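You operate a simulated robot arm through the tools that you are given. There is no shell and no other tool. Be economical: measure what you need, move in short steps, check, and stop when the job is done.

You are at the controls of a simulated two-armed robot. One attempt, no reset.

TASK
Wipe up the spill on the top of the glazing bench with the green cloth and put it back.

It is judged by the outcome, as a careful person would: the job done as asked, and still so three seconds after it is handed in. It fails if anything else is knocked over, pushed out of place, dropped, spilled or broken. Flat cloth is picked up by pressing the open fingertips on it (5 to 10 N) and closing them slowly along it; thin cloth reads only 2 to 8 mm in the jaws.

THE ROBOT
Two 7-joint arms with two-finger grippers on one trunk, on a base that drives. Base frame: it is fixed to the floor where the robot stands at the start and does not move with it; the origin is under the middle of the robot, x ahead of it, y to its left, z up; the surface under the hand at the start is at about z = 86. Readings come in cm, rad, newtons and seconds.
The left shoulder is at the start at [11.8, 17.5, 97.4], the right one opposite. With the tool pointing down near the work surface each hand reaches from about 10 to 90 cm from the robot's upright axis, wherever it stands, measured 20 degrees to its own side. Payload 2.94 kg a hand.
Tool frame (each hand has its own): the origin (TCP) lies between the finger pads and is the grasp point; the fingertips stand 3 cm ahead of it; z points along the fingers, y is the line along which they close. Largest opening 13.8 cm; the body of the gripper starts 10.9 cm behind the TCP.
Orientation is told as [roll, pitch, yaw] about the base's x, y, z axes, in that order, counted from this pose: with the fingers straight down and closing along the base's y, the tool's x points along the base's -x, its y along +y and its z along -z.

THE INTERFACE
- The arms move only by the tool send_rows. It takes "left_targets", "right_targets" or both (then of equal length, played together; a hand with none holds still); each is a list of rows, each an object of numbers (a shift or turn left out is 0, a gripper value left out holds the last): "wx", "wy", "wz": the turn, a rotation vector about the tool's x, y, z in rad; "tx", "ty", "tz": the shift along the tool's x, y, z in mm; "jaw": the opening, from 0 (shut) to 1 (fully open). In form: [{"wx": .., "wy": .., "wz": .., "tx": .., "ty": .., "tz": .., "jaw": ..}, ...]. A call has 1 to 8 rows; each row shifts and turns the commanded pose from where the row before left it, along the tool's axes as they then stand. A row lasts 0.2 s, in which the tool goes at most 5 cm and 0.15 rad; a call with a longer step from one row to the next is refused whole, and so is a gripper value outside its range. A pose out of reach is approached as far as the arm can. The call stops where the force on the tool passes 40 N (or 10 N more than at its start, if that is more) or the arm is blocked; 0.2 s more then pass. Each finger halts on what it meets, pressing with about 21 N; the grip force reading is that of the motor and also rises with nothing between the fingers. The clock runs only during rows and for 0.2 s after the last one: add rows that do not move to give the fingers time. The reply holds the time, the measured pose of the TCP, the force on the tool along the base axes, the opening and the grip force, in the units named above and with some noise, with the torque about the TCP (base axes, N m) and any sound that the robot's microphone picked up.
- Cameras (640 x 400 px; columns grow to the right, rows downward): "scene" is now at [27.66, 1.13, 144.58]; the picture's right is [0.15, -0.99, 0.00], its down [-0.72, -0.11, -0.68] and it looks along [0.68, 0.10, -0.73] (base axes); focal length 265 px, centre (320, 200). "left" rides on the left gripper at [7.1, -1.9, -14.6] in its tool frame; the picture's right is [0.26, 0.96, 0.00], its down [-0.85, 0.23, -0.48] and it looks along [-0.46, 0.13, 0.88] (tool axes); focal length 280 px, centre (320, 200). "right" rides on the right gripper at [7.1, 1.9, -14.6] in its tool frame; the picture's right is [-0.26, 0.96, 0.00], its down [-0.85, -0.23, -0.48] and it looks along [-0.46, -0.12, 0.88] (tool axes); focal length 280 px, centre (320, 200). There is no depth. A picture from a camera that has moved, and an enlarged one, comes with that camera's place and axes in the base frame and with its lens.
- get_image(camera): a new picture of that camera. The clock stands still meanwhile.
- raise_lower(by): slides the trunk up (or, below 0, down) by that many cm; the arms and the scene camera ride with it, the base frame stays. It gives what a move gives, with no picture.
- drive_base(legs): drives the robot by 1 to 6 legs, each [ahead, turn to the left] in cm and rad, along the robot's own axes; the way and the turn of a leg run together, so that a leg with both is an arc; at most 150 cm and 3.142 rad a leg. The arms and the cameras ride along, it lands a little off, and it stops where it bumps. It gives what a move gives.
- turn_head(pan, tilt): turns the head with the scene camera to pan (to the left, within 2.094 rad either way) and tilt (down, from -0.506 to 1.204), counted from straight ahead of the robot. It gives what a move gives.
- close_up(camera, box): a new picture of the part [left, top, right, bottom] of that camera's present view, enlarged. The clock stands still meanwhile.
- sign_off(): hands the job in; it is judged then, once.

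Go step by step. Nothing tells you exact positions but the pictures and the camera data: compare them with the known pose of the tool, close in by small moves and look again before you grip or let go. The budget is 120 turns and 108 pictures, counting those below and the enlarged ones. Unless the task says otherwise, let go and move clear before handing in, and close with one line.

The tools are called after ">>>" as name(argument=value, ...) on one line, values as JSON. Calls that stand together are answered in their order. send_rows: Moves the arms, as the interface text tells. Its arguments: {"type":"object","properties":{"left_targets":{"type":"array"},"right_targets":{"type":"array"}},"required":[]} The other tools are called the same way: raise_lower (by) slides the trunk up or down; drive_base (legs) drives the base; turn_head (pan, tilt) turns the head that bears the scene camera; get_image (camera) takes a picture; close_up (camera, box) takes an enlarged picture of a part of a camera's view; sign_off () hands the job in.

At the start:

```text
clock: 0.0
left_position: [57.55, 28.94, 112.83]
left_tcp_rot: [0.0, 0.0, -0.001]
left_ft_force: [0.6, -0.5, -0.1]
left_wrist_torque: [0.02, 0.0, 0.0]
left_grip_width: 13.82
left_finger_force: 0.0
right_position: [55.58, -19.29, 114.76]
right_tcp_rot: [-0.001, 0.003, -0.001]
right_ft_force: [-0.7, -0.5, 0.3]
right_wrist_torque: [-0.01, 0.01, 0.01]
right_grip_width: 13.81
right_finger_force: 0.0
trunk travel left (down, up): [-15.0, 58.4]
robot x, y, heading: [-0.02, -0.46, -0.001]
head pan, tilt: [0.152, 0.817]
```

scene: 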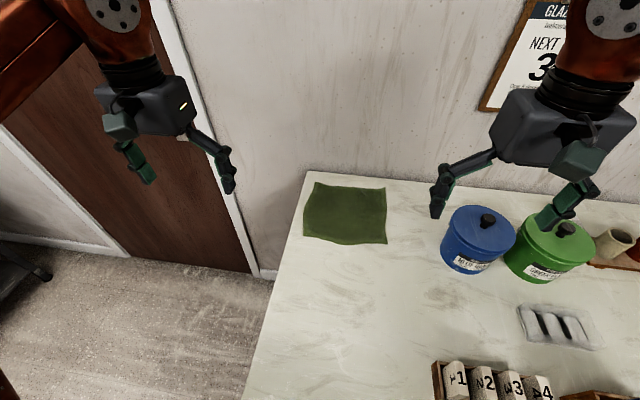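
right: 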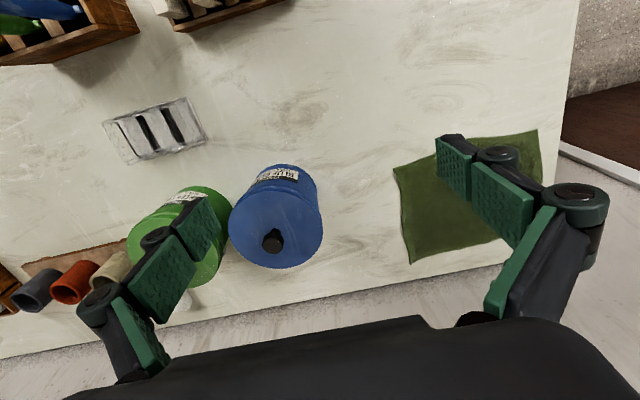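
left: 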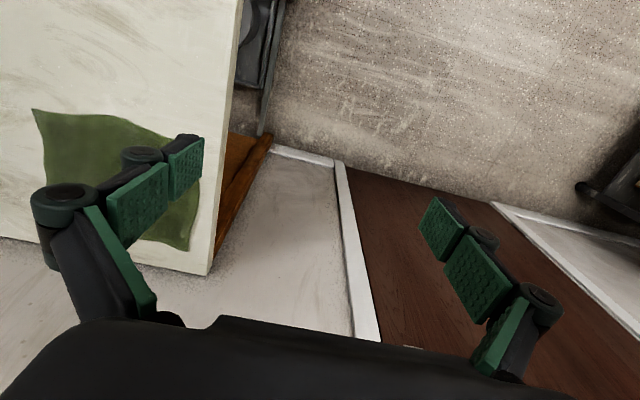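

I see the bench with a green cloth at the far left, blue and green pots, a tray and a rack of brushes. The spill isn't obvious yet, so I'll look closer and pan right.

>>> close_up(camera="scene", box=[240, 160, 640, 400])

>>> turn_head(pan=-0.3, tilt=1.0)

>>> get_image(camera="scene")

```text
1.60 times, centred on (440, 280) of scene
camera zoom: at [27.66, 1.13, 144.58], right [0.15, -0.99, 0.0], down [-0.72, -0.11, -0.68], along [0.68, 0.1, -0.73], focal length 424 px, centre (128, 72)
```

zoom: 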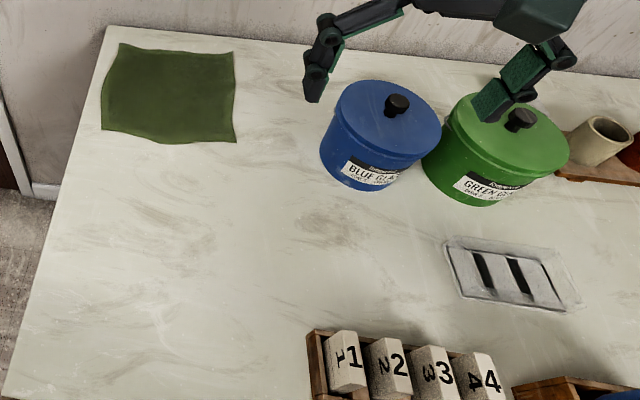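

```text
clock: 0.9
left_position: [57.6, 29.06, 112.88]
left_tcp_rot: [0.001, 0.0, -0.001]
left_ft_force: [0.0, 0.6, 0.2]
left_wrist_torque: [-0.04, 0.0, 0.0]
left_grip_width: 13.81
left_finger_force: 0.1
right_position: [55.62, -19.38, 114.75]
right_tcp_rot: [0.0, 0.0, -0.002]
right_ft_force: [0.7, 0.0, 0.4]
right_wrist_torque: [0.02, 0.0, 0.02]
right_grip_width: 13.79
right_finger_force: 0.0
trunk travel left (down, up): [-15.0, 58.4]
robot x, y, heading: [0.12, -0.25, 0.001]
head pan, tilt: [-0.3, 1.0]
```

```text
103 pictures are left
camera scene: at [26.43, -2.14, 143.21], right [-0.29, -0.96, 0.0], down [-0.8, 0.25, -0.54], along [0.52, -0.16, -0.84], focal length 265 px, centre (320, 200)
```

scene: 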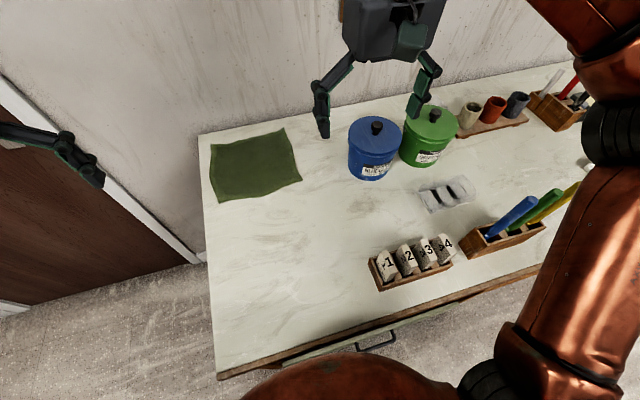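

The cloth and pots are clear. A brownish smudge in the middle of the bench may be the spill, so I'll enlarge it and also look at the right end.

>>> close_up(camera="scene", box=[200, 150, 400, 275])

>>> close_up(camera="scene", box=[380, 130, 620, 280])

>>> close_up(camera="right", box=[0, 0, 440, 275])

>>> turn_head(pan=-0.9, tilt=0.8)

>>> get_image(camera="scene")

```text
3.20 times, centred on (300, 212) of scene
camera zoom: at [26.43, -2.14, 143.21], right [-0.29, -0.96, 0.0], down [-0.8, 0.25, -0.54], along [0.52, -0.16, -0.84], focal length 848 px, centre (384, 160)
```

zoom: 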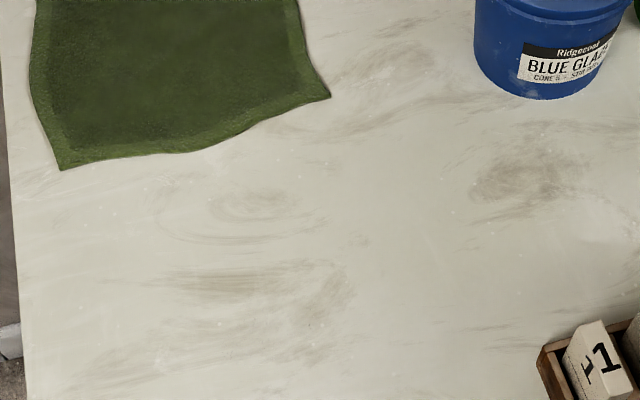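

```text
2.67 times, centred on (500, 205) of scene
camera zoom: at [26.43, -2.14, 143.21], right [-0.29, -0.96, 0.0], down [-0.8, 0.25, -0.54], along [0.52, -0.16, -0.84], focal length 707 px, centre (-160, 187)
```

zoom: 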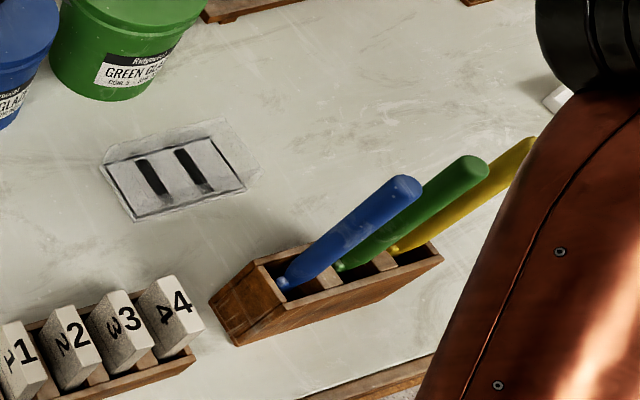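

```text
1.45 times, centred on (220, 138) of right
camera zoom: at [48.46, -17.41, 129.47], right [0.26, 0.96, 0.0], down [0.85, -0.23, 0.47], along [0.46, -0.12, -0.88], focal length 408 px, centre (466, 291)
```

zoom: 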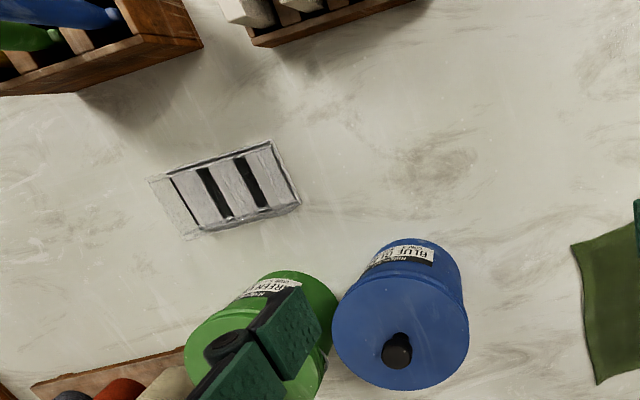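

```text
clock: 1.9
left_position: [57.62, 29.11, 112.92]
left_tcp_rot: [-0.001, -0.002, 0.0]
left_ft_force: [-0.1, -0.4, 0.1]
left_wrist_torque: [0.0, -0.01, 0.02]
left_grip_width: 13.81
left_finger_force: 0.1
right_position: [55.51, -19.38, 114.83]
right_tcp_rot: [0.001, 0.0, 0.001]
right_ft_force: [0.4, 0.9, 0.2]
right_wrist_torque: [-0.01, -0.01, 0.0]
right_grip_width: 13.78
right_finger_force: 0.1
trunk travel left (down, up): [-15.0, 58.4]
robot x, y, heading: [-0.06, -0.16, 0.003]
head pan, tilt: [-0.901, 0.799]
```

```text
99 pictures are left
camera scene: at [24.79, -6.4, 144.72], right [-0.78, -0.62, 0.0], down [-0.45, 0.56, -0.7], along [0.43, -0.55, -0.72], focal length 265 px, centre (320, 200)
```

scene: 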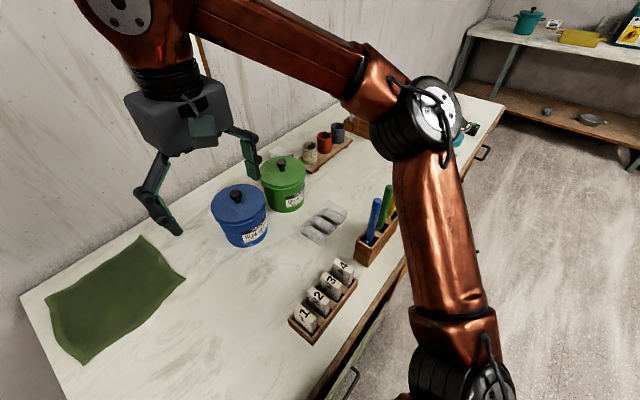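

The grey object between pots and rack could be a tray or a glossy puddle, and the right end is hidden by the arm. I'll zoom and then move the right arm to look at the right end with its camera.

>>> close_up(camera="scene", box=[260, 100, 420, 300])

>>> send_rows(right_targets=[{"tx": 20, "ty": -45}, {"tx": 20, "ty": -45}, {"tx": 20, "ty": -45}, {"tx": 20, "ty": -45}, {"tx": 20, "ty": -45}, {"tx": 20, "ty": -45}])

>>> get_image(camera="right")

>>> get_image(camera="scene")

```text
2.00 times, centred on (340, 200) of scene
camera zoom: at [24.79, -6.4, 144.72], right [-0.78, -0.62, 0.0], down [-0.45, 0.56, -0.7], along [0.43, -0.55, -0.72], focal length 530 px, centre (280, 200)
```

zoom: 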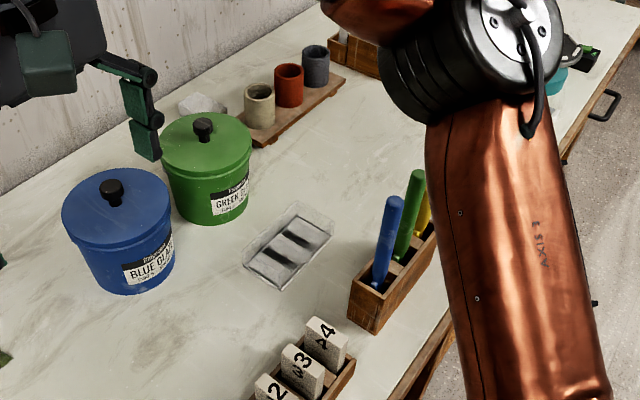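

```text
clock: 3.3
left_position: [57.57, 28.8, 112.88]
left_tcp_rot: [0.001, 0.0, 0.0]
left_ft_force: [0.5, -0.6, 0.8]
left_wrist_torque: [0.08, 0.02, 0.04]
left_grip_width: 13.8
left_finger_force: 0.0
right_position: [49.53, -41.9, 109.05]
right_tcp_rot: [0.002, 0.0, 0.0]
right_ft_force: [0.1, -0.2, -0.8]
right_wrist_torque: [0.04, 0.03, 0.0]
right_grip_width: 13.8
right_finger_force: 0.0
right hand out of reach, approached as far as the arm can: row 4, 5, 6
trunk travel left (down, up): [-15.0, 58.4]
robot x, y, heading: [-0.11, -0.14, 0.005]
head pan, tilt: [-0.901, 0.799]
```

```text
97 pictures are left
camera right: at [42.38, -40.1, 123.69], right [0.26, 0.97, 0.0], down [0.85, -0.23, 0.48], along [0.46, -0.12, -0.88], focal length 280 px, centre (320, 200)
```

right: 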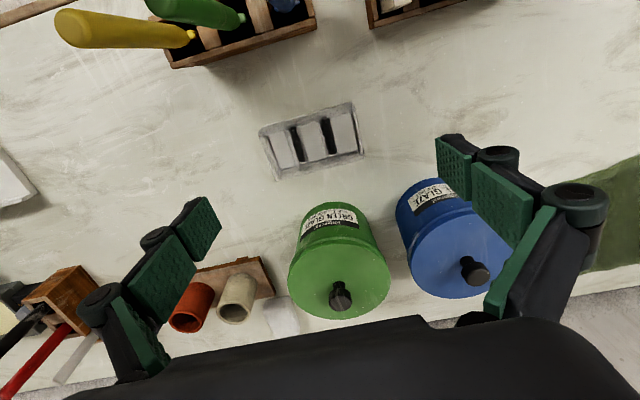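

```text
96 pictures are left
camera scene: at [24.84, -6.55, 144.7], right [-0.78, -0.62, 0.0], down [-0.45, 0.56, -0.7], along [0.43, -0.55, -0.72], focal length 265 px, centre (320, 200)
```

scene: 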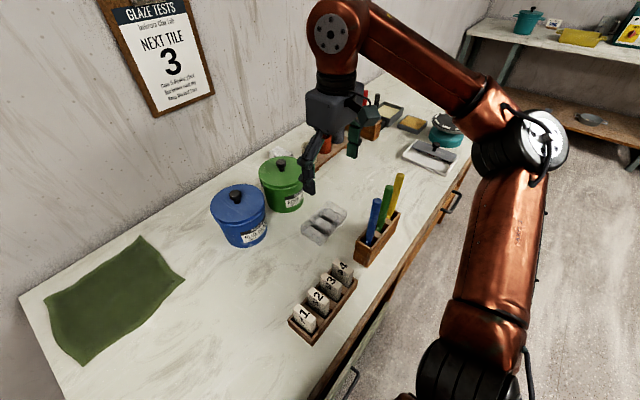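

The bench extends to the right. There is a pale shape behind the green pot, and things farther right; I'll zoom into these.

>>> close_up(camera="right", box=[180, 240, 340, 340])

>>> close_up(camera="scene", box=[230, 80, 480, 236])

>>> close_up(camera="right", box=[0, 60, 400, 310])

```text
4.00 times, centred on (260, 290) of right
camera zoom: at [42.38, -40.1, 123.69], right [0.26, 0.97, 0.0], down [0.85, -0.23, 0.48], along [0.46, -0.12, -0.88], focal length 1122 px, centre (560, -160)
```

zoom: 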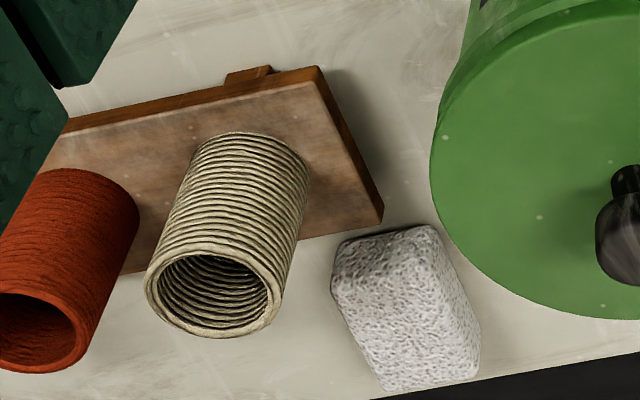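

```text
2.56 times, centred on (355, 158) of scene
camera zoom: at [24.84, -6.55, 144.7], right [-0.78, -0.62, 0.0], down [-0.45, 0.56, -0.7], along [0.43, -0.55, -0.72], focal length 679 px, centre (230, 308)
```

zoom: 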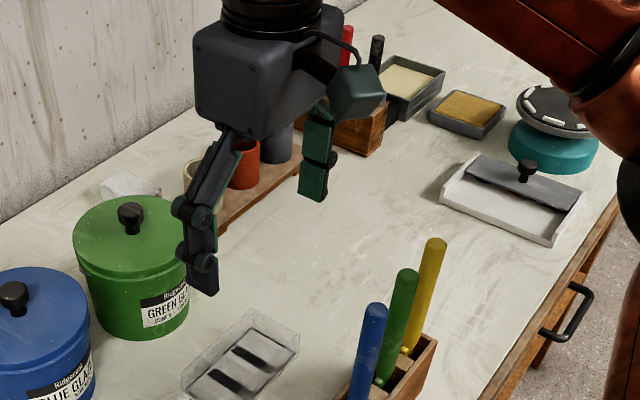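

```text
1.60 times, centred on (200, 185) of right
camera zoom: at [42.38, -40.1, 123.69], right [0.26, 0.97, 0.0], down [0.85, -0.23, 0.48], along [0.46, -0.12, -0.88], focal length 449 px, centre (512, 224)
```

zoom: 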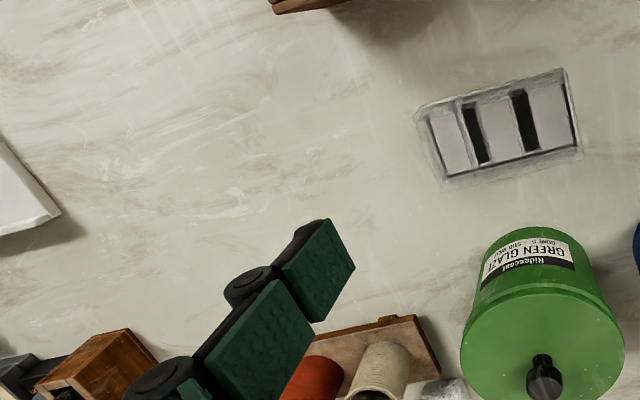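

No spill among these so far. I'll raise the trunk and look further to the right end.

>>> raise_lower(by=30)

>>> turn_head(pan=-0.85, tilt=0.75)

>>> get_image(camera="scene")

>>> get_image(camera="right")

>>> get_image(camera="left")

```text
clock: 6.3
left_position: [57.69, 28.97, 142.77]
left_tcp_rot: [0.002, 0.0, -0.001]
left_ft_force: [-0.2, -0.5, -0.1]
left_wrist_torque: [0.0, -0.01, 0.01]
left_grip_width: 13.8
left_finger_force: 0.1
right_position: [49.35, -42.13, 138.99]
right_tcp_rot: [0.0, 0.001, 0.001]
right_ft_force: [-0.3, -0.2, 0.1]
right_wrist_torque: [0.0, 0.01, -0.01]
right_grip_width: 13.78
right_finger_force: 0.1
trunk travel left (down, up): [-45.0, 28.4]
robot x, y, heading: [-0.24, 0.28, 0.004]
head pan, tilt: [-0.901, 0.799]
```

```text
clock: 6.9
left_position: [57.56, 28.93, 142.92]
left_tcp_rot: [0.001, -0.001, 0.0]
left_ft_force: [0.3, -0.7, -0.1]
left_wrist_torque: [0.03, 0.02, -0.03]
left_grip_width: 13.78
left_finger_force: 0.0
right_position: [49.54, -42.18, 138.85]
right_tcp_rot: [0.0, 0.001, 0.001]
right_ft_force: [0.0, -0.3, 0.3]
right_wrist_torque: [0.0, 0.0, 0.01]
right_grip_width: 13.78
right_finger_force: 0.1
trunk travel left (down, up): [-45.0, 28.4]
robot x, y, heading: [-0.22, 0.35, 0.003]
head pan, tilt: [-0.85, 0.75]
```

```text
92 pictures are left
camera scene: at [6.39, -6.34, 176.24], right [-0.75, -0.66, 0.0], down [-0.45, 0.51, -0.73], along [0.48, -0.55, -0.68], focal length 265 px, centre (320, 200)
```

scene: 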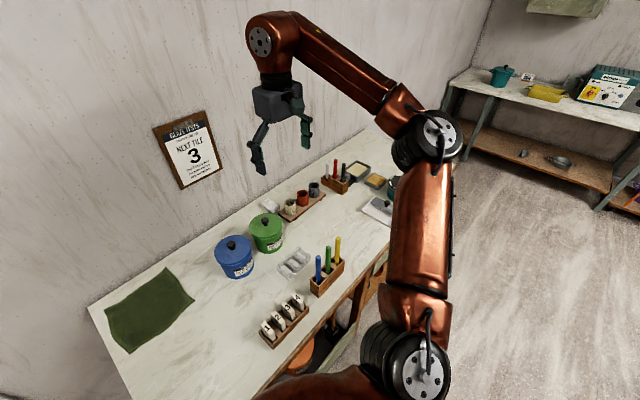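

```text
91 pictures are left
camera right: at [42.29, -40.33, 153.67], right [0.26, 0.96, 0.0], down [0.85, -0.23, 0.48], along [0.46, -0.12, -0.88], focal length 280 px, centre (320, 200)
```

right: 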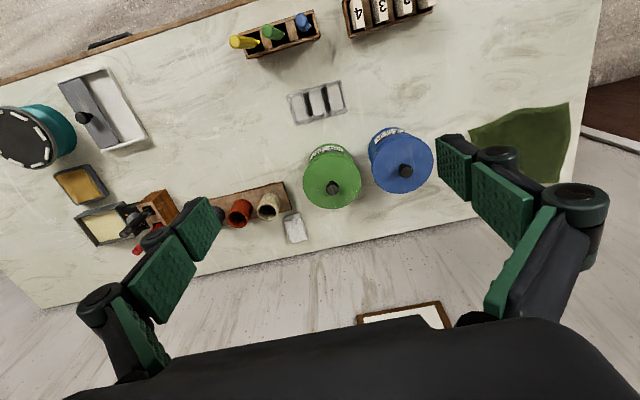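

```text
90 pictures are left
camera left: at [50.39, 27.06, 157.5], right [-0.26, 0.96, 0.0], down [0.85, 0.23, 0.48], along [0.46, 0.13, -0.88], focal length 280 px, centre (320, 200)
```

left: 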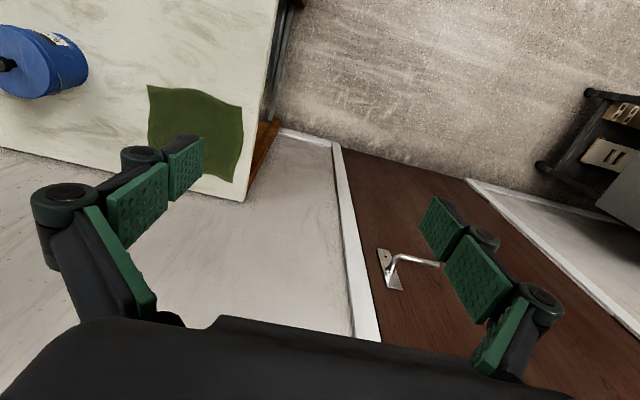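

Nearly the whole bench top is now visible with no striking puddle. I'll zoom in on the bare areas for a faint spill.

>>> close_up(camera="right", box=[320, 0, 600, 175])

>>> close_up(camera="right", box=[100, 30, 380, 205])

>>> close_up(camera="right", box=[0, 60, 220, 300])

>>> turn_head(pan=0.1, tilt=0.9)

>>> get_image(camera="scene")

```text
2.29 times, centred on (460, 88) of right
camera zoom: at [42.29, -40.33, 153.67], right [0.26, 0.96, 0.0], down [0.85, -0.23, 0.48], along [0.46, -0.12, -0.88], focal length 641 px, centre (0, 457)
```

zoom: 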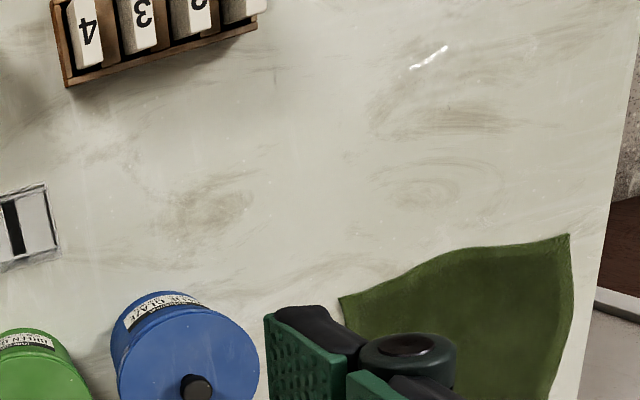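

```text
2.29 times, centred on (240, 118) of right
camera zoom: at [42.29, -40.33, 153.67], right [0.26, 0.96, 0.0], down [0.85, -0.23, 0.48], along [0.46, -0.12, -0.88], focal length 641 px, centre (503, 389)
```

zoom: 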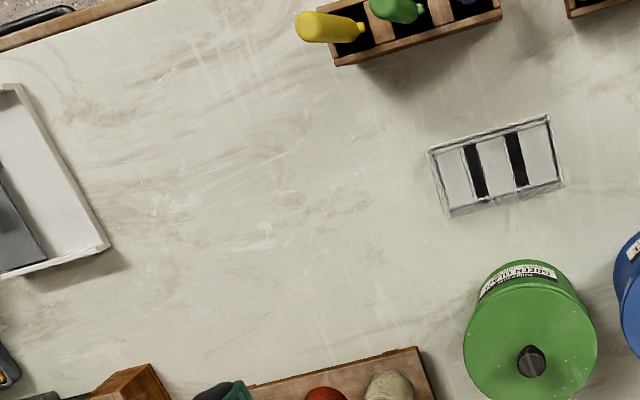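

```text
1.67 times, centred on (110, 180) of right
camera zoom: at [42.29, -40.33, 153.67], right [0.26, 0.96, 0.0], down [0.85, -0.23, 0.48], along [0.46, -0.12, -0.88], focal length 467 px, centre (670, 233)
```

zoom: 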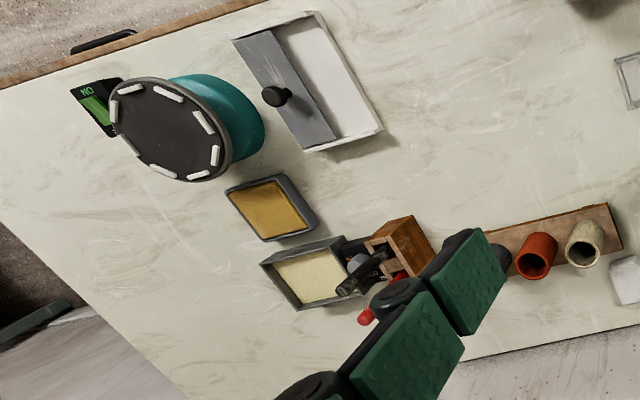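

```text
clock: 8.2
left_position: [57.48, 28.99, 142.92]
left_tcp_rot: [-0.002, 0.0, 0.0]
left_ft_force: [0.3, -0.3, -0.8]
left_wrist_torque: [-0.03, -0.03, 0.01]
left_grip_width: 13.8
left_finger_force: 0.0
right_position: [49.55, -42.23, 138.94]
right_tcp_rot: [0.0, 0.0, 0.0]
right_ft_force: [0.2, 0.5, -0.2]
right_wrist_torque: [-0.04, -0.01, -0.01]
right_grip_width: 13.79
right_finger_force: 0.1
trunk travel left (down, up): [-45.0, 28.4]
robot x, y, heading: [0.0, -0.22, 0.003]
head pan, tilt: [0.099, 0.901]
```

```text
86 pictures are left
camera scene: at [8.43, 0.63, 175.05], right [0.1, -1.0, 0.0], down [-0.78, -0.08, -0.62], along [0.62, 0.06, -0.78], focal length 265 px, centre (320, 200)
```

scene: 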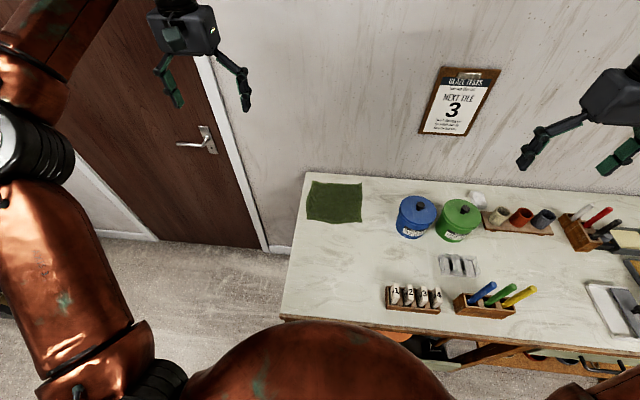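

There's a small bright glint on the bench near [48, -2], which suggests a clear, glossy puddle. I'll look closer there.

>>> close_up(camera="scene", box=[280, 220, 400, 320])

>>> close_up(camera="right", box=[440, 0, 600, 100])

>>> send_rows(left_targets=[{"ty": -45, "tx": 25}, {"ty": -45, "tx": 25}, {"ty": -45, "tx": 25}, {"ty": -45, "tx": 25}])

>>> get_image(camera="left")

```text
4.00 times, centred on (340, 270) of scene
camera zoom: at [8.43, 0.63, 175.05], right [0.1, -1.0, 0.0], down [-0.78, -0.08, -0.62], along [0.62, 0.06, -0.78], focal length 1060 px, centre (240, -80)
```

zoom: 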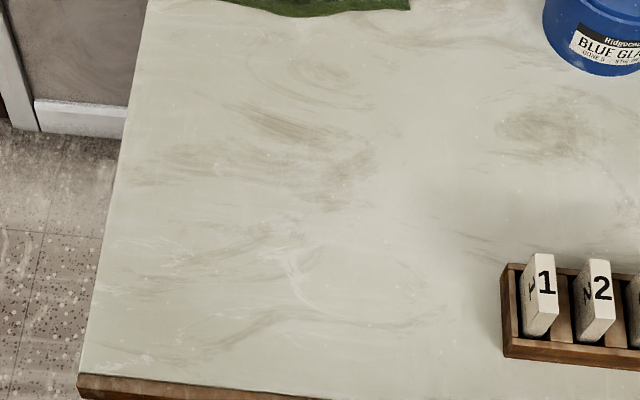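

```text
4.00 times, centred on (520, 50) of right
camera zoom: at [42.28, -40.33, 153.67], right [0.26, 0.96, 0.0], down [0.85, -0.23, 0.48], along [0.46, -0.12, -0.88], focal length 1122 px, centre (-480, 800)
```

zoom: 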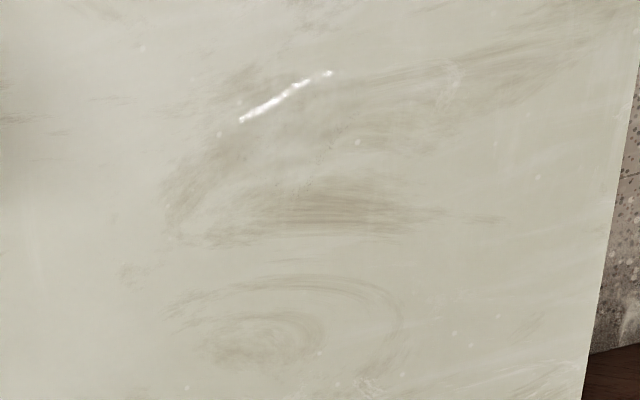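

```text
refused: row 1 steps farther than a row can; nothing moved
```

```text
83 pictures are left
camera left: at [50.38, 27.06, 157.51], right [-0.26, 0.96, 0.0], down [0.85, 0.23, 0.48], along [0.46, 0.13, -0.88], focal length 280 px, centre (320, 200)
```

left: 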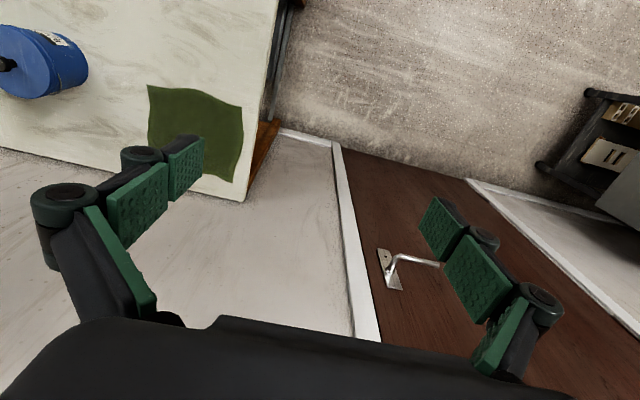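

The glint is the reflection of a lamp in a clear film at about [48, -2]. I'll lower the trunk and move the right hand camera to sweep that reflection and learn the puddle's outline.

>>> raise_lower(by=-25)

>>> send_rows(right_targets=[{"tx": 20, "ty": 40}, {"tx": 20, "ty": 40}, {"tx": 20, "ty": 40}, {"tx": 20, "ty": 40}, {"ty": 0}])

>>> get_image(camera="right")

```text
clock: 10.7
left_position: [57.51, 29.09, 117.98]
left_tcp_rot: [0.0, -0.002, 0.001]
left_ft_force: [0.0, 0.8, -0.8]
left_wrist_torque: [-0.02, -0.03, 0.03]
left_grip_width: 13.78
left_finger_force: 0.2
right_position: [49.4, -42.2, 114.06]
right_tcp_rot: [0.003, -0.001, 0.0]
right_ft_force: [0.4, 0.7, 0.4]
right_wrist_torque: [0.04, -0.06, 0.01]
right_grip_width: 13.79
right_finger_force: 0.0
trunk travel left (down, up): [-20.0, 53.4]
robot x, y, heading: [0.0, -0.22, -0.003]
head pan, tilt: [0.099, 0.901]
```

```text
clock: 11.9
left_position: [57.46, 28.9, 117.85]
left_tcp_rot: [0.002, -0.001, 0.0]
left_ft_force: [-0.5, 0.4, 0.7]
left_wrist_torque: [0.01, -0.02, 0.03]
left_grip_width: 13.8
left_finger_force: 0.1
right_position: [41.3, -26.24, 113.96]
right_tcp_rot: [0.002, 0.001, -0.001]
right_ft_force: [-0.6, 0.3, -0.1]
right_wrist_torque: [0.01, -0.04, 0.0]
right_grip_width: 13.79
right_finger_force: 0.1
trunk travel left (down, up): [-20.0, 53.4]
robot x, y, heading: [-0.13, 0.07, -0.004]
head pan, tilt: [0.099, 0.901]
```

```text
82 pictures are left
camera right: at [34.2, -24.26, 128.7], right [0.26, 0.96, 0.0], down [0.85, -0.23, 0.48], along [0.46, -0.12, -0.88], focal length 280 px, centre (320, 200)
```

right: 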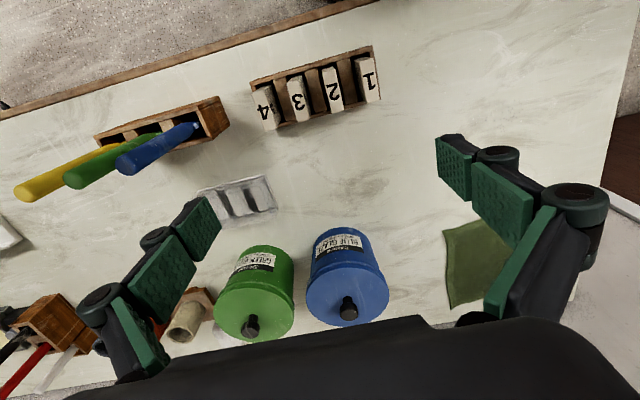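

No strong glint now; I'll zoom in.

>>> close_up(camera="right", box=[360, 0, 640, 175])

>>> send_rows(right_targets=[{"tx": -40}, {"tx": -40}, {}])

>>> close_up(camera="right", box=[360, 0, 640, 175])

```text
2.29 times, centred on (500, 88) of right
camera zoom: at [34.2, -24.26, 128.7], right [0.26, 0.96, 0.0], down [0.85, -0.23, 0.48], along [0.46, -0.12, -0.88], focal length 641 px, centre (-91, 457)
```

zoom: 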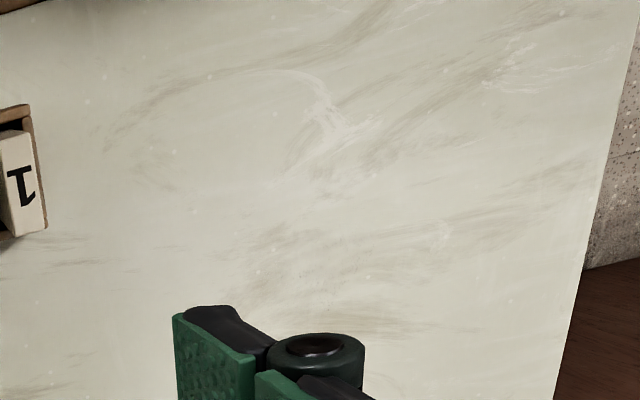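

```text
clock: 12.7
left_position: [57.67, 29.0, 118.02]
left_tcp_rot: [0.0, -0.002, -0.001]
left_ft_force: [-0.2, 0.7, 0.5]
left_wrist_torque: [0.05, 0.02, 0.03]
left_grip_width: 13.79
left_finger_force: 0.1
right_position: [49.4, -26.05, 113.98]
right_tcp_rot: [0.0, 0.0, -0.001]
right_ft_force: [-0.5, 0.3, -0.6]
right_wrist_torque: [0.01, -0.02, 0.02]
right_grip_width: 13.8
right_finger_force: 0.0
trunk travel left (down, up): [-20.0, 53.4]
robot x, y, heading: [0.19, -0.27, 0.0]
head pan, tilt: [0.099, 0.901]
```

```text
2.29 times, centred on (500, 88) of right
camera zoom: at [42.14, -24.07, 128.63], right [0.26, 0.96, 0.0], down [0.85, -0.23, 0.48], along [0.46, -0.12, -0.88], focal length 641 px, centre (-91, 457)
```

zoom: 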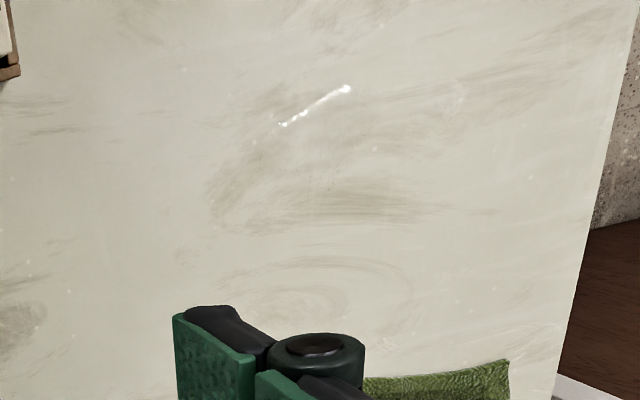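

The glint stays at about [48.2, -1.3] from both views, so it marks the puddle. I'll step the camera to map how far the reflection persists.

>>> send_rows(right_targets=[{"tx": 30}, {}])

>>> close_up(camera="right", box=[400, 0, 560, 100])

>>> send_rows(right_targets=[{"tx": -30}, {"tx": -30}, {}])

>>> close_up(camera="right", box=[400, 0, 560, 100])

>>> send_rows(right_targets=[{"tx": -30}, {}])

>>> close_up(camera="right", box=[400, 0, 560, 100])

```text
clock: 13.3
left_position: [57.63, 29.07, 117.79]
left_tcp_rot: [-0.001, -0.001, 0.001]
left_ft_force: [0.0, 0.0, -0.7]
left_wrist_torque: [0.02, 0.02, -0.01]
left_grip_width: 13.81
left_finger_force: 0.0
right_position: [46.43, -26.02, 113.77]
right_tcp_rot: [0.0, 0.002, 0.0]
right_ft_force: [0.2, 0.4, -0.4]
right_wrist_torque: [-0.01, 0.05, -0.03]
right_grip_width: 13.78
right_finger_force: 0.2
trunk travel left (down, up): [-20.0, 53.4]
robot x, y, heading: [0.3, -0.11, -0.005]
head pan, tilt: [0.099, 0.901]
```

```text
4.00 times, centred on (480, 50) of right
camera zoom: at [39.32, -24.11, 128.54], right [0.26, 0.97, 0.0], down [0.85, -0.23, 0.47], along [0.46, -0.12, -0.88], focal length 1122 px, centre (-320, 800)
```

zoom: 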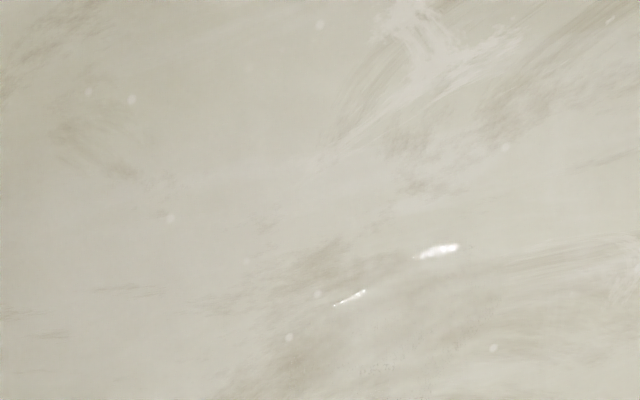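

```text
clock: 14.1
left_position: [57.5, 28.89, 117.84]
left_tcp_rot: [0.0, -0.001, 0.001]
left_ft_force: [-0.5, -0.2, -1.0]
left_wrist_torque: [0.02, 0.0, -0.02]
left_grip_width: 13.8
left_finger_force: 0.0
right_position: [52.61, -26.19, 113.86]
right_tcp_rot: [0.001, -0.001, 0.0]
right_ft_force: [-0.9, -0.3, 0.4]
right_wrist_torque: [-0.01, 0.0, -0.01]
right_grip_width: 13.8
right_finger_force: 0.0
trunk travel left (down, up): [-20.0, 53.4]
robot x, y, heading: [0.11, -0.05, -0.003]
head pan, tilt: [0.099, 0.901]
```

```text
4.00 times, centred on (480, 50) of right
camera zoom: at [45.35, -24.28, 128.59], right [0.26, 0.97, 0.0], down [0.85, -0.23, 0.48], along [0.46, -0.12, -0.88], focal length 1122 px, centre (-320, 800)
```

zoom: 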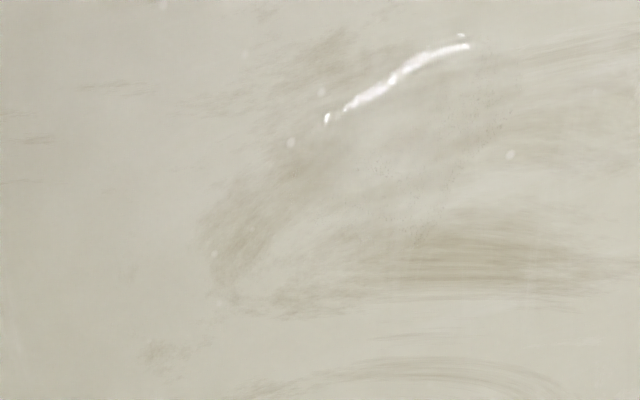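

```text
clock: 14.7
left_position: [57.44, 28.92, 118.02]
left_tcp_rot: [0.001, -0.003, -0.001]
left_ft_force: [-0.2, 0.4, -1.3]
left_wrist_torque: [0.0, -0.03, 0.01]
left_grip_width: 13.83
left_finger_force: 0.0
right_position: [55.52, -26.22, 113.88]
right_tcp_rot: [0.0, 0.0, 0.0]
right_ft_force: [-1.0, -0.3, 0.9]
right_wrist_torque: [0.02, -0.03, 0.01]
right_grip_width: 13.8
right_finger_force: 0.0
trunk travel left (down, up): [-20.0, 53.4]
robot x, y, heading: [-0.02, 0.47, -0.003]
head pan, tilt: [0.099, 0.901]
```

```text
4.00 times, centred on (480, 50) of right
camera zoom: at [48.24, -24.29, 128.57], right [0.26, 0.96, 0.0], down [0.85, -0.23, 0.48], along [0.46, -0.12, -0.88], focal length 1122 px, centre (-320, 800)
```

zoom: 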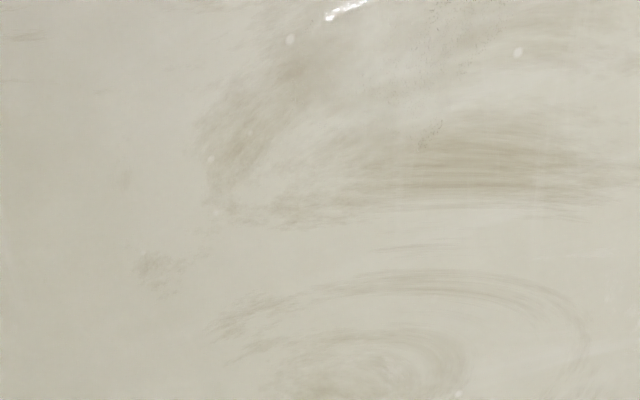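

The glint stays fixed on the table while the camera moves, so it's the raised rim of a clear puddle, near edge at about x=48, y from -3.4 to 0.9. I'll bring the right camera in closer over it.

>>> send_rows(right_targets=[{"tx": 13.6, "ty": 36}, {"tx": 13.6, "ty": 36}, {"tx": 13.6, "ty": 36}, {"tx": 13.6, "ty": 36}, {"tx": 13.6, "ty": 36}, {"tx": 13.6, "ty": 36}, {"tx": 13.6, "ty": 36}, {"tx": 13.6, "ty": 36}])

>>> get_image(camera="right")

>>> close_up(camera="right", box=[200, 20, 440, 170])

```text
clock: 16.5
left_position: [57.42, 29.17, 117.87]
left_tcp_rot: [-0.003, -0.001, 0.001]
left_ft_force: [0.5, 0.0, 0.1]
left_wrist_torque: [-0.05, -0.03, 0.01]
left_grip_width: 13.83
left_finger_force: 0.0
right_position: [44.52, 2.76, 114.19]
right_tcp_rot: [0.0, -0.001, -0.003]
right_ft_force: [0.3, 0.0, -0.4]
right_wrist_torque: [-0.05, -0.02, 0.0]
right_grip_width: 13.8
right_finger_force: 0.3
trunk travel left (down, up): [-20.0, 53.4]
robot x, y, heading: [-0.11, -0.21, -0.004]
head pan, tilt: [0.099, 0.901]
```

```text
76 pictures are left
camera right: at [37.36, 4.71, 128.78], right [0.26, 0.96, 0.0], down [0.85, -0.23, 0.48], along [0.46, -0.13, -0.88], focal length 280 px, centre (320, 200)
```

right: 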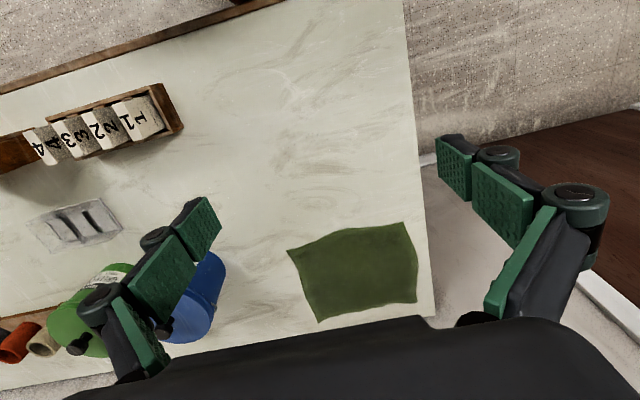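

```text
2.67 times, centred on (320, 95) of right
camera zoom: at [37.36, 4.71, 128.78], right [0.26, 0.96, 0.0], down [0.85, -0.23, 0.48], along [0.46, -0.13, -0.88], focal length 748 px, centre (320, 480)
```

zoom: 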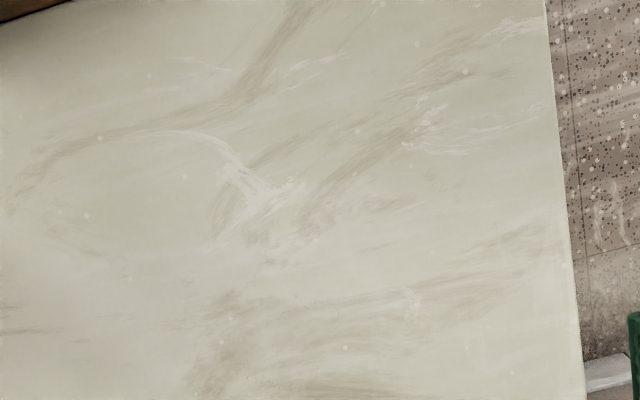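

From here nothing reflects. I'll place the hand lower on the right side, jaws shut, tilted so its camera looks straight down toward the glint.

>>> send_rows(right_targets=[{"tx": -8, "ty": -40, "jaw": 0}, {"tx": -8, "ty": -40}, {"tx": -8, "ty": -40}, {"tx": -8, "ty": -40}, {"tz": 40, "wy": 0.13}, {"tz": 40, "wy": 0.13}, {"tz": 20, "wy": 0.13}, {}])

>>> get_image(camera="right")

>>> turn_head(pan=0.0, tilt=1.1)

>>> get_image(camera="scene")

```text
clock: 18.3
left_position: [57.52, 28.96, 117.94]
left_tcp_rot: [0.001, -0.001, 0.001]
left_ft_force: [0.4, -0.7, 0.5]
left_wrist_torque: [0.04, -0.03, 0.04]
left_grip_width: 13.81
left_finger_force: 0.2
right_position: [46.7, -13.32, 104.11]
right_tcp_rot: [0.001, 0.39, 0.0]
right_ft_force: [0.2, -0.1, 0.2]
right_wrist_torque: [0.04, -0.01, 0.04]
right_grip_width: 0.03
right_finger_force: 21.3
trunk travel left (down, up): [-20.0, 53.4]
robot x, y, heading: [-0.23, 0.03, -0.001]
head pan, tilt: [0.099, 0.901]
```

```text
74 pictures are left
camera right: at [45.53, -11.47, 120.38], right [0.24, 0.97, -0.1], down [0.97, -0.23, 0.12], along [0.09, -0.12, -0.99], focal length 280 px, centre (320, 200)
```

right: 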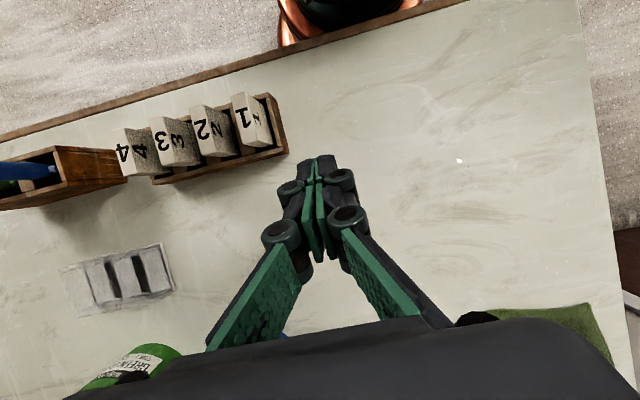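

```text
clock: 19.1
left_position: [57.46, 28.92, 117.9]
left_tcp_rot: [0.001, -0.001, -0.001]
left_ft_force: [0.2, 0.8, 0.4]
left_wrist_torque: [0.01, -0.01, 0.01]
left_grip_width: 13.8
left_finger_force: 0.1
right_position: [46.73, -13.35, 104.17]
right_tcp_rot: [-0.002, 0.391, 0.001]
right_ft_force: [-0.8, -0.5, -0.2]
right_wrist_torque: [-0.02, -0.02, -0.02]
right_grip_width: 0.01
right_finger_force: 21.4
trunk travel left (down, up): [-20.0, 53.4]
robot x, y, heading: [0.08, -0.09, 0.0]
head pan, tilt: [0.0, 1.1]
```

```text
73 pictures are left
camera scene: at [21.54, -0.07, 148.06], right [0.0, -1.0, 0.0], down [-0.89, 0.0, -0.45], along [0.45, 0.0, -0.89], focal length 265 px, centre (320, 200)
```

scene: 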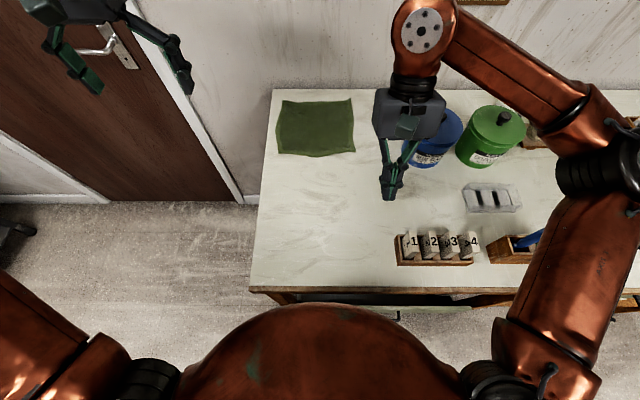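

The glint shrinks to a point at about [47.9, 1.3]. I'll zoom there.

>>> close_up(camera="right", box=[380, 100, 540, 200])

>>> send_rows(right_targets=[{"ty": -40}, {"ty": -40}, {}])

>>> close_up(camera="right", box=[440, 80, 640, 205])

```text
4.00 times, centred on (460, 150) of right
camera zoom: at [45.58, -11.43, 120.35], right [0.24, 0.97, -0.1], down [0.97, -0.23, 0.12], along [0.09, -0.12, -0.99], focal length 1122 px, centre (-240, 400)
```

zoom: 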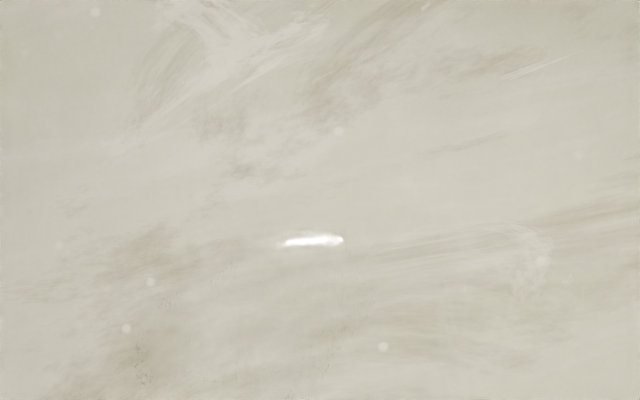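

```text
clock: 19.9
left_position: [57.58, 29.15, 117.97]
left_tcp_rot: [0.0, 0.0, 0.001]
left_ft_force: [-0.1, -0.5, -0.5]
left_wrist_torque: [-0.01, 0.03, 0.0]
left_grip_width: 13.78
left_finger_force: 0.1
right_position: [46.82, -21.39, 104.07]
right_tcp_rot: [-0.001, 0.388, 0.003]
right_ft_force: [-0.6, 0.6, -0.5]
right_wrist_torque: [-0.02, 0.02, -0.01]
right_grip_width: 0.0
right_finger_force: 21.0
trunk travel left (down, up): [-20.0, 53.4]
robot x, y, heading: [0.19, 0.09, -0.002]
head pan, tilt: [0.0, 1.1]
```

```text
3.20 times, centred on (540, 142) of right
camera zoom: at [45.7, -19.49, 120.3], right [0.24, 0.97, -0.1], down [0.97, -0.23, 0.12], along [0.09, -0.12, -0.99], focal length 897 px, centre (-384, 384)
```

zoom: 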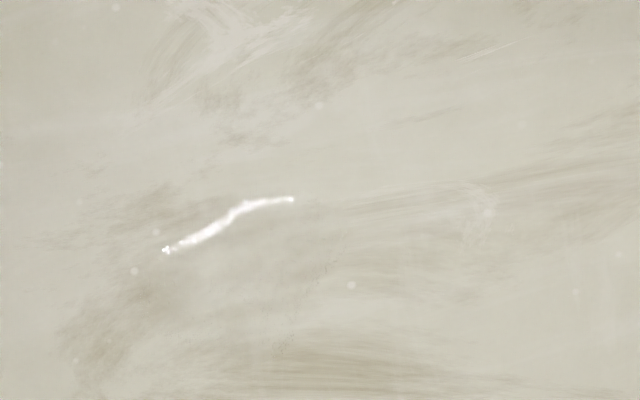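

The puddle seems to cover roughly x 48–54, y -4 to 3, and the cloth spans x 68–90, y -10.5 to 12.5. I'll move the right hand clear and bring the left hand over the near edge of the cloth.

>>> send_rows(right_targets=[{"tz": -40}, {"tz": -40, "wy": -0.13}, {"ty": -40, "wy": -0.13}, {"ty": -40, "wy": -0.13}, {"ty": -30}, {}])

>>> send_rows(left_targets=[{"tx": -21.4, "ty": -40, "jaw": 0.4}, {"tx": -21.4, "ty": -40}, {"tx": -21.4, "ty": -40}, {"tx": -21.4, "ty": -40}, {"tx": -21.4, "ty": -40}, {"tx": -21.4, "ty": -40}, {"tx": -21.4, "ty": -40}, {"tz": 40}])

>>> get_image(camera="left")

>>> get_image(camera="scene")

```text
clock: 21.3
left_position: [57.56, 28.94, 118.0]
left_tcp_rot: [-0.001, -0.001, 0.001]
left_ft_force: [0.2, -1.0, -0.1]
left_wrist_torque: [-0.02, -0.01, -0.03]
left_grip_width: 13.8
left_finger_force: 0.1
right_position: [49.76, -32.43, 111.46]
right_tcp_rot: [-0.001, 0.0, 0.0]
right_ft_force: [-1.1, 0.2, -0.9]
right_wrist_torque: [-0.03, 0.03, 0.01]
right_grip_width: 0.0
right_finger_force: 21.0
trunk travel left (down, up): [-20.0, 53.4]
robot x, y, heading: [0.14, 0.16, 0.006]
head pan, tilt: [0.0, 1.1]
```

```text
clock: 23.1
left_position: [70.36, 3.15, 113.47]
left_tcp_rot: [-0.002, -0.002, 0.002]
left_ft_force: [0.1, 0.1, 0.6]
left_wrist_torque: [-0.06, -0.01, -0.01]
left_grip_width: 5.52
left_finger_force: 0.1
left hand out of reach, approached as far as the arm can: row 7
right_position: [49.72, -32.29, 111.37]
right_tcp_rot: [-0.001, -0.001, 0.002]
right_ft_force: [0.2, 0.2, 0.2]
right_wrist_torque: [-0.04, 0.02, 0.03]
right_grip_width: 0.01
right_finger_force: 21.5
trunk travel left (down, up): [-20.0, 53.4]
robot x, y, heading: [-0.05, -0.07, 0.008]
head pan, tilt: [0.0, 1.1]
```

```text
70 pictures are left
camera left: at [63.14, 1.29, 128.05], right [-0.26, 0.96, 0.0], down [0.85, 0.23, 0.48], along [0.46, 0.12, -0.88], focal length 280 px, centre (320, 200)
```

left: 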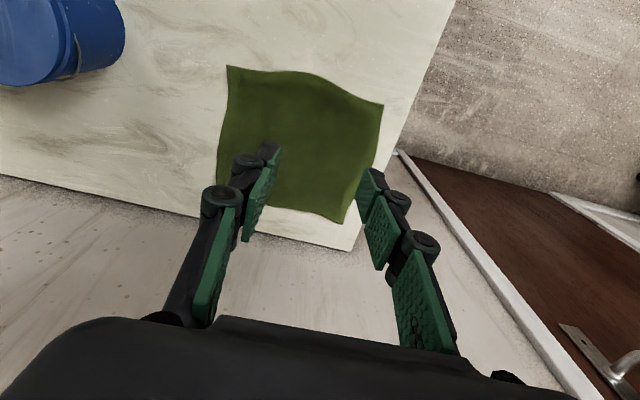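

```text
69 pictures are left
camera scene: at [21.53, 0.1, 148.06], right [0.0, -1.0, 0.0], down [-0.89, 0.0, -0.45], along [0.45, 0.0, -0.89], focal length 265 px, centre (320, 200)
```

scene: 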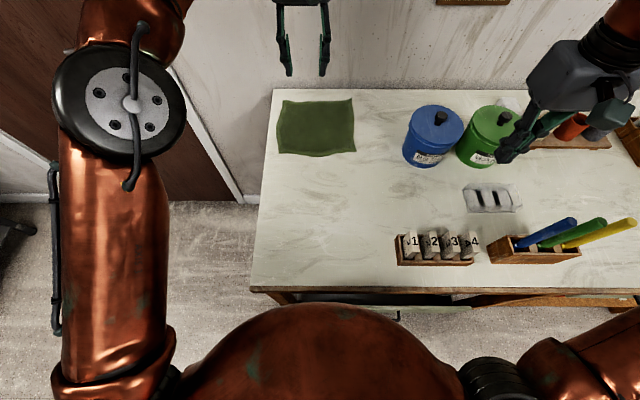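

At this height the arm tops out at x≈71, but it reaches further lower down. I'll lower the trunk back and descend over the cloth near its near edge.

>>> raise_lower(by=-5)

>>> send_rows(left_targets=[{"tz": 40}, {"tz": 40}, {"tz": 40}, {}])

>>> get_image(camera="left")

>>> get_image(camera="scene")

```text
clock: 24.0
left_position: [70.37, 2.88, 108.47]
left_tcp_rot: [0.003, -0.001, 0.002]
left_ft_force: [-0.5, 0.0, -0.6]
left_wrist_torque: [0.01, 0.01, 0.0]
left_grip_width: 5.52
left_finger_force: 0.0
right_position: [49.89, -32.47, 106.48]
right_tcp_rot: [0.003, 0.001, -0.001]
right_ft_force: [-0.7, -1.0, 0.6]
right_wrist_torque: [0.02, -0.01, -0.01]
right_grip_width: 0.01
right_finger_force: 20.7
trunk travel left (down, up): [-15.0, 58.4]
robot x, y, heading: [-0.04, -0.06, 0.006]
head pan, tilt: [0.0, 1.1]
```

```text
clock: 25.0
left_position: [70.09, 2.89, 96.39]
left_tcp_rot: [0.0, -0.003, 0.001]
left_ft_force: [0.1, 0.6, 0.8]
left_wrist_torque: [0.01, -0.02, -0.01]
left_grip_width: 5.54
left_finger_force: 0.1
right_position: [49.67, -32.5, 106.63]
right_tcp_rot: [0.001, 0.0, 0.0]
right_ft_force: [-0.1, 0.2, -0.7]
right_wrist_torque: [0.05, -0.01, 0.02]
right_grip_width: 0.02
right_finger_force: 21.0
trunk travel left (down, up): [-15.0, 58.4]
robot x, y, heading: [-0.35, -0.3, -0.003]
head pan, tilt: [0.0, 1.1]
```

```text
68 pictures are left
camera left: at [62.91, 0.95, 110.9], right [-0.26, 0.96, 0.0], down [0.85, 0.23, 0.48], along [0.46, 0.13, -0.88], focal length 280 px, centre (320, 200)
```

left: 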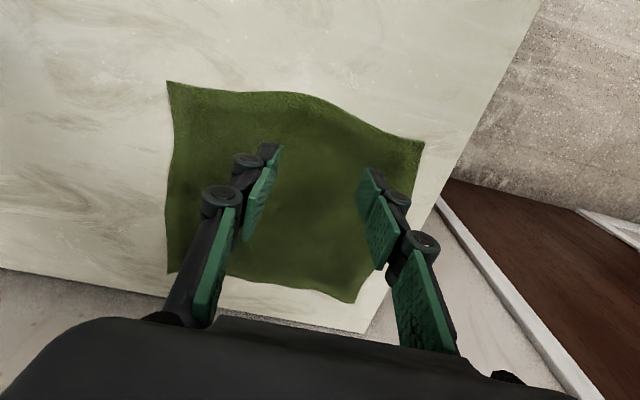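

```text
67 pictures are left
camera scene: at [26.01, -0.17, 142.58], right [0.0, -1.0, 0.0], down [-0.89, 0.0, -0.45], along [0.45, 0.0, -0.89], focal length 265 px, centre (320, 200)
```

scene: 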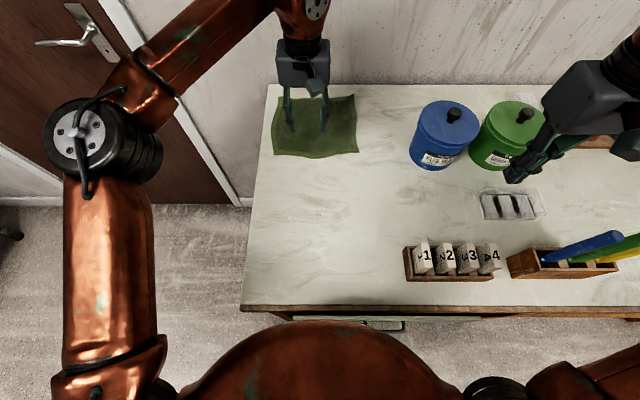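

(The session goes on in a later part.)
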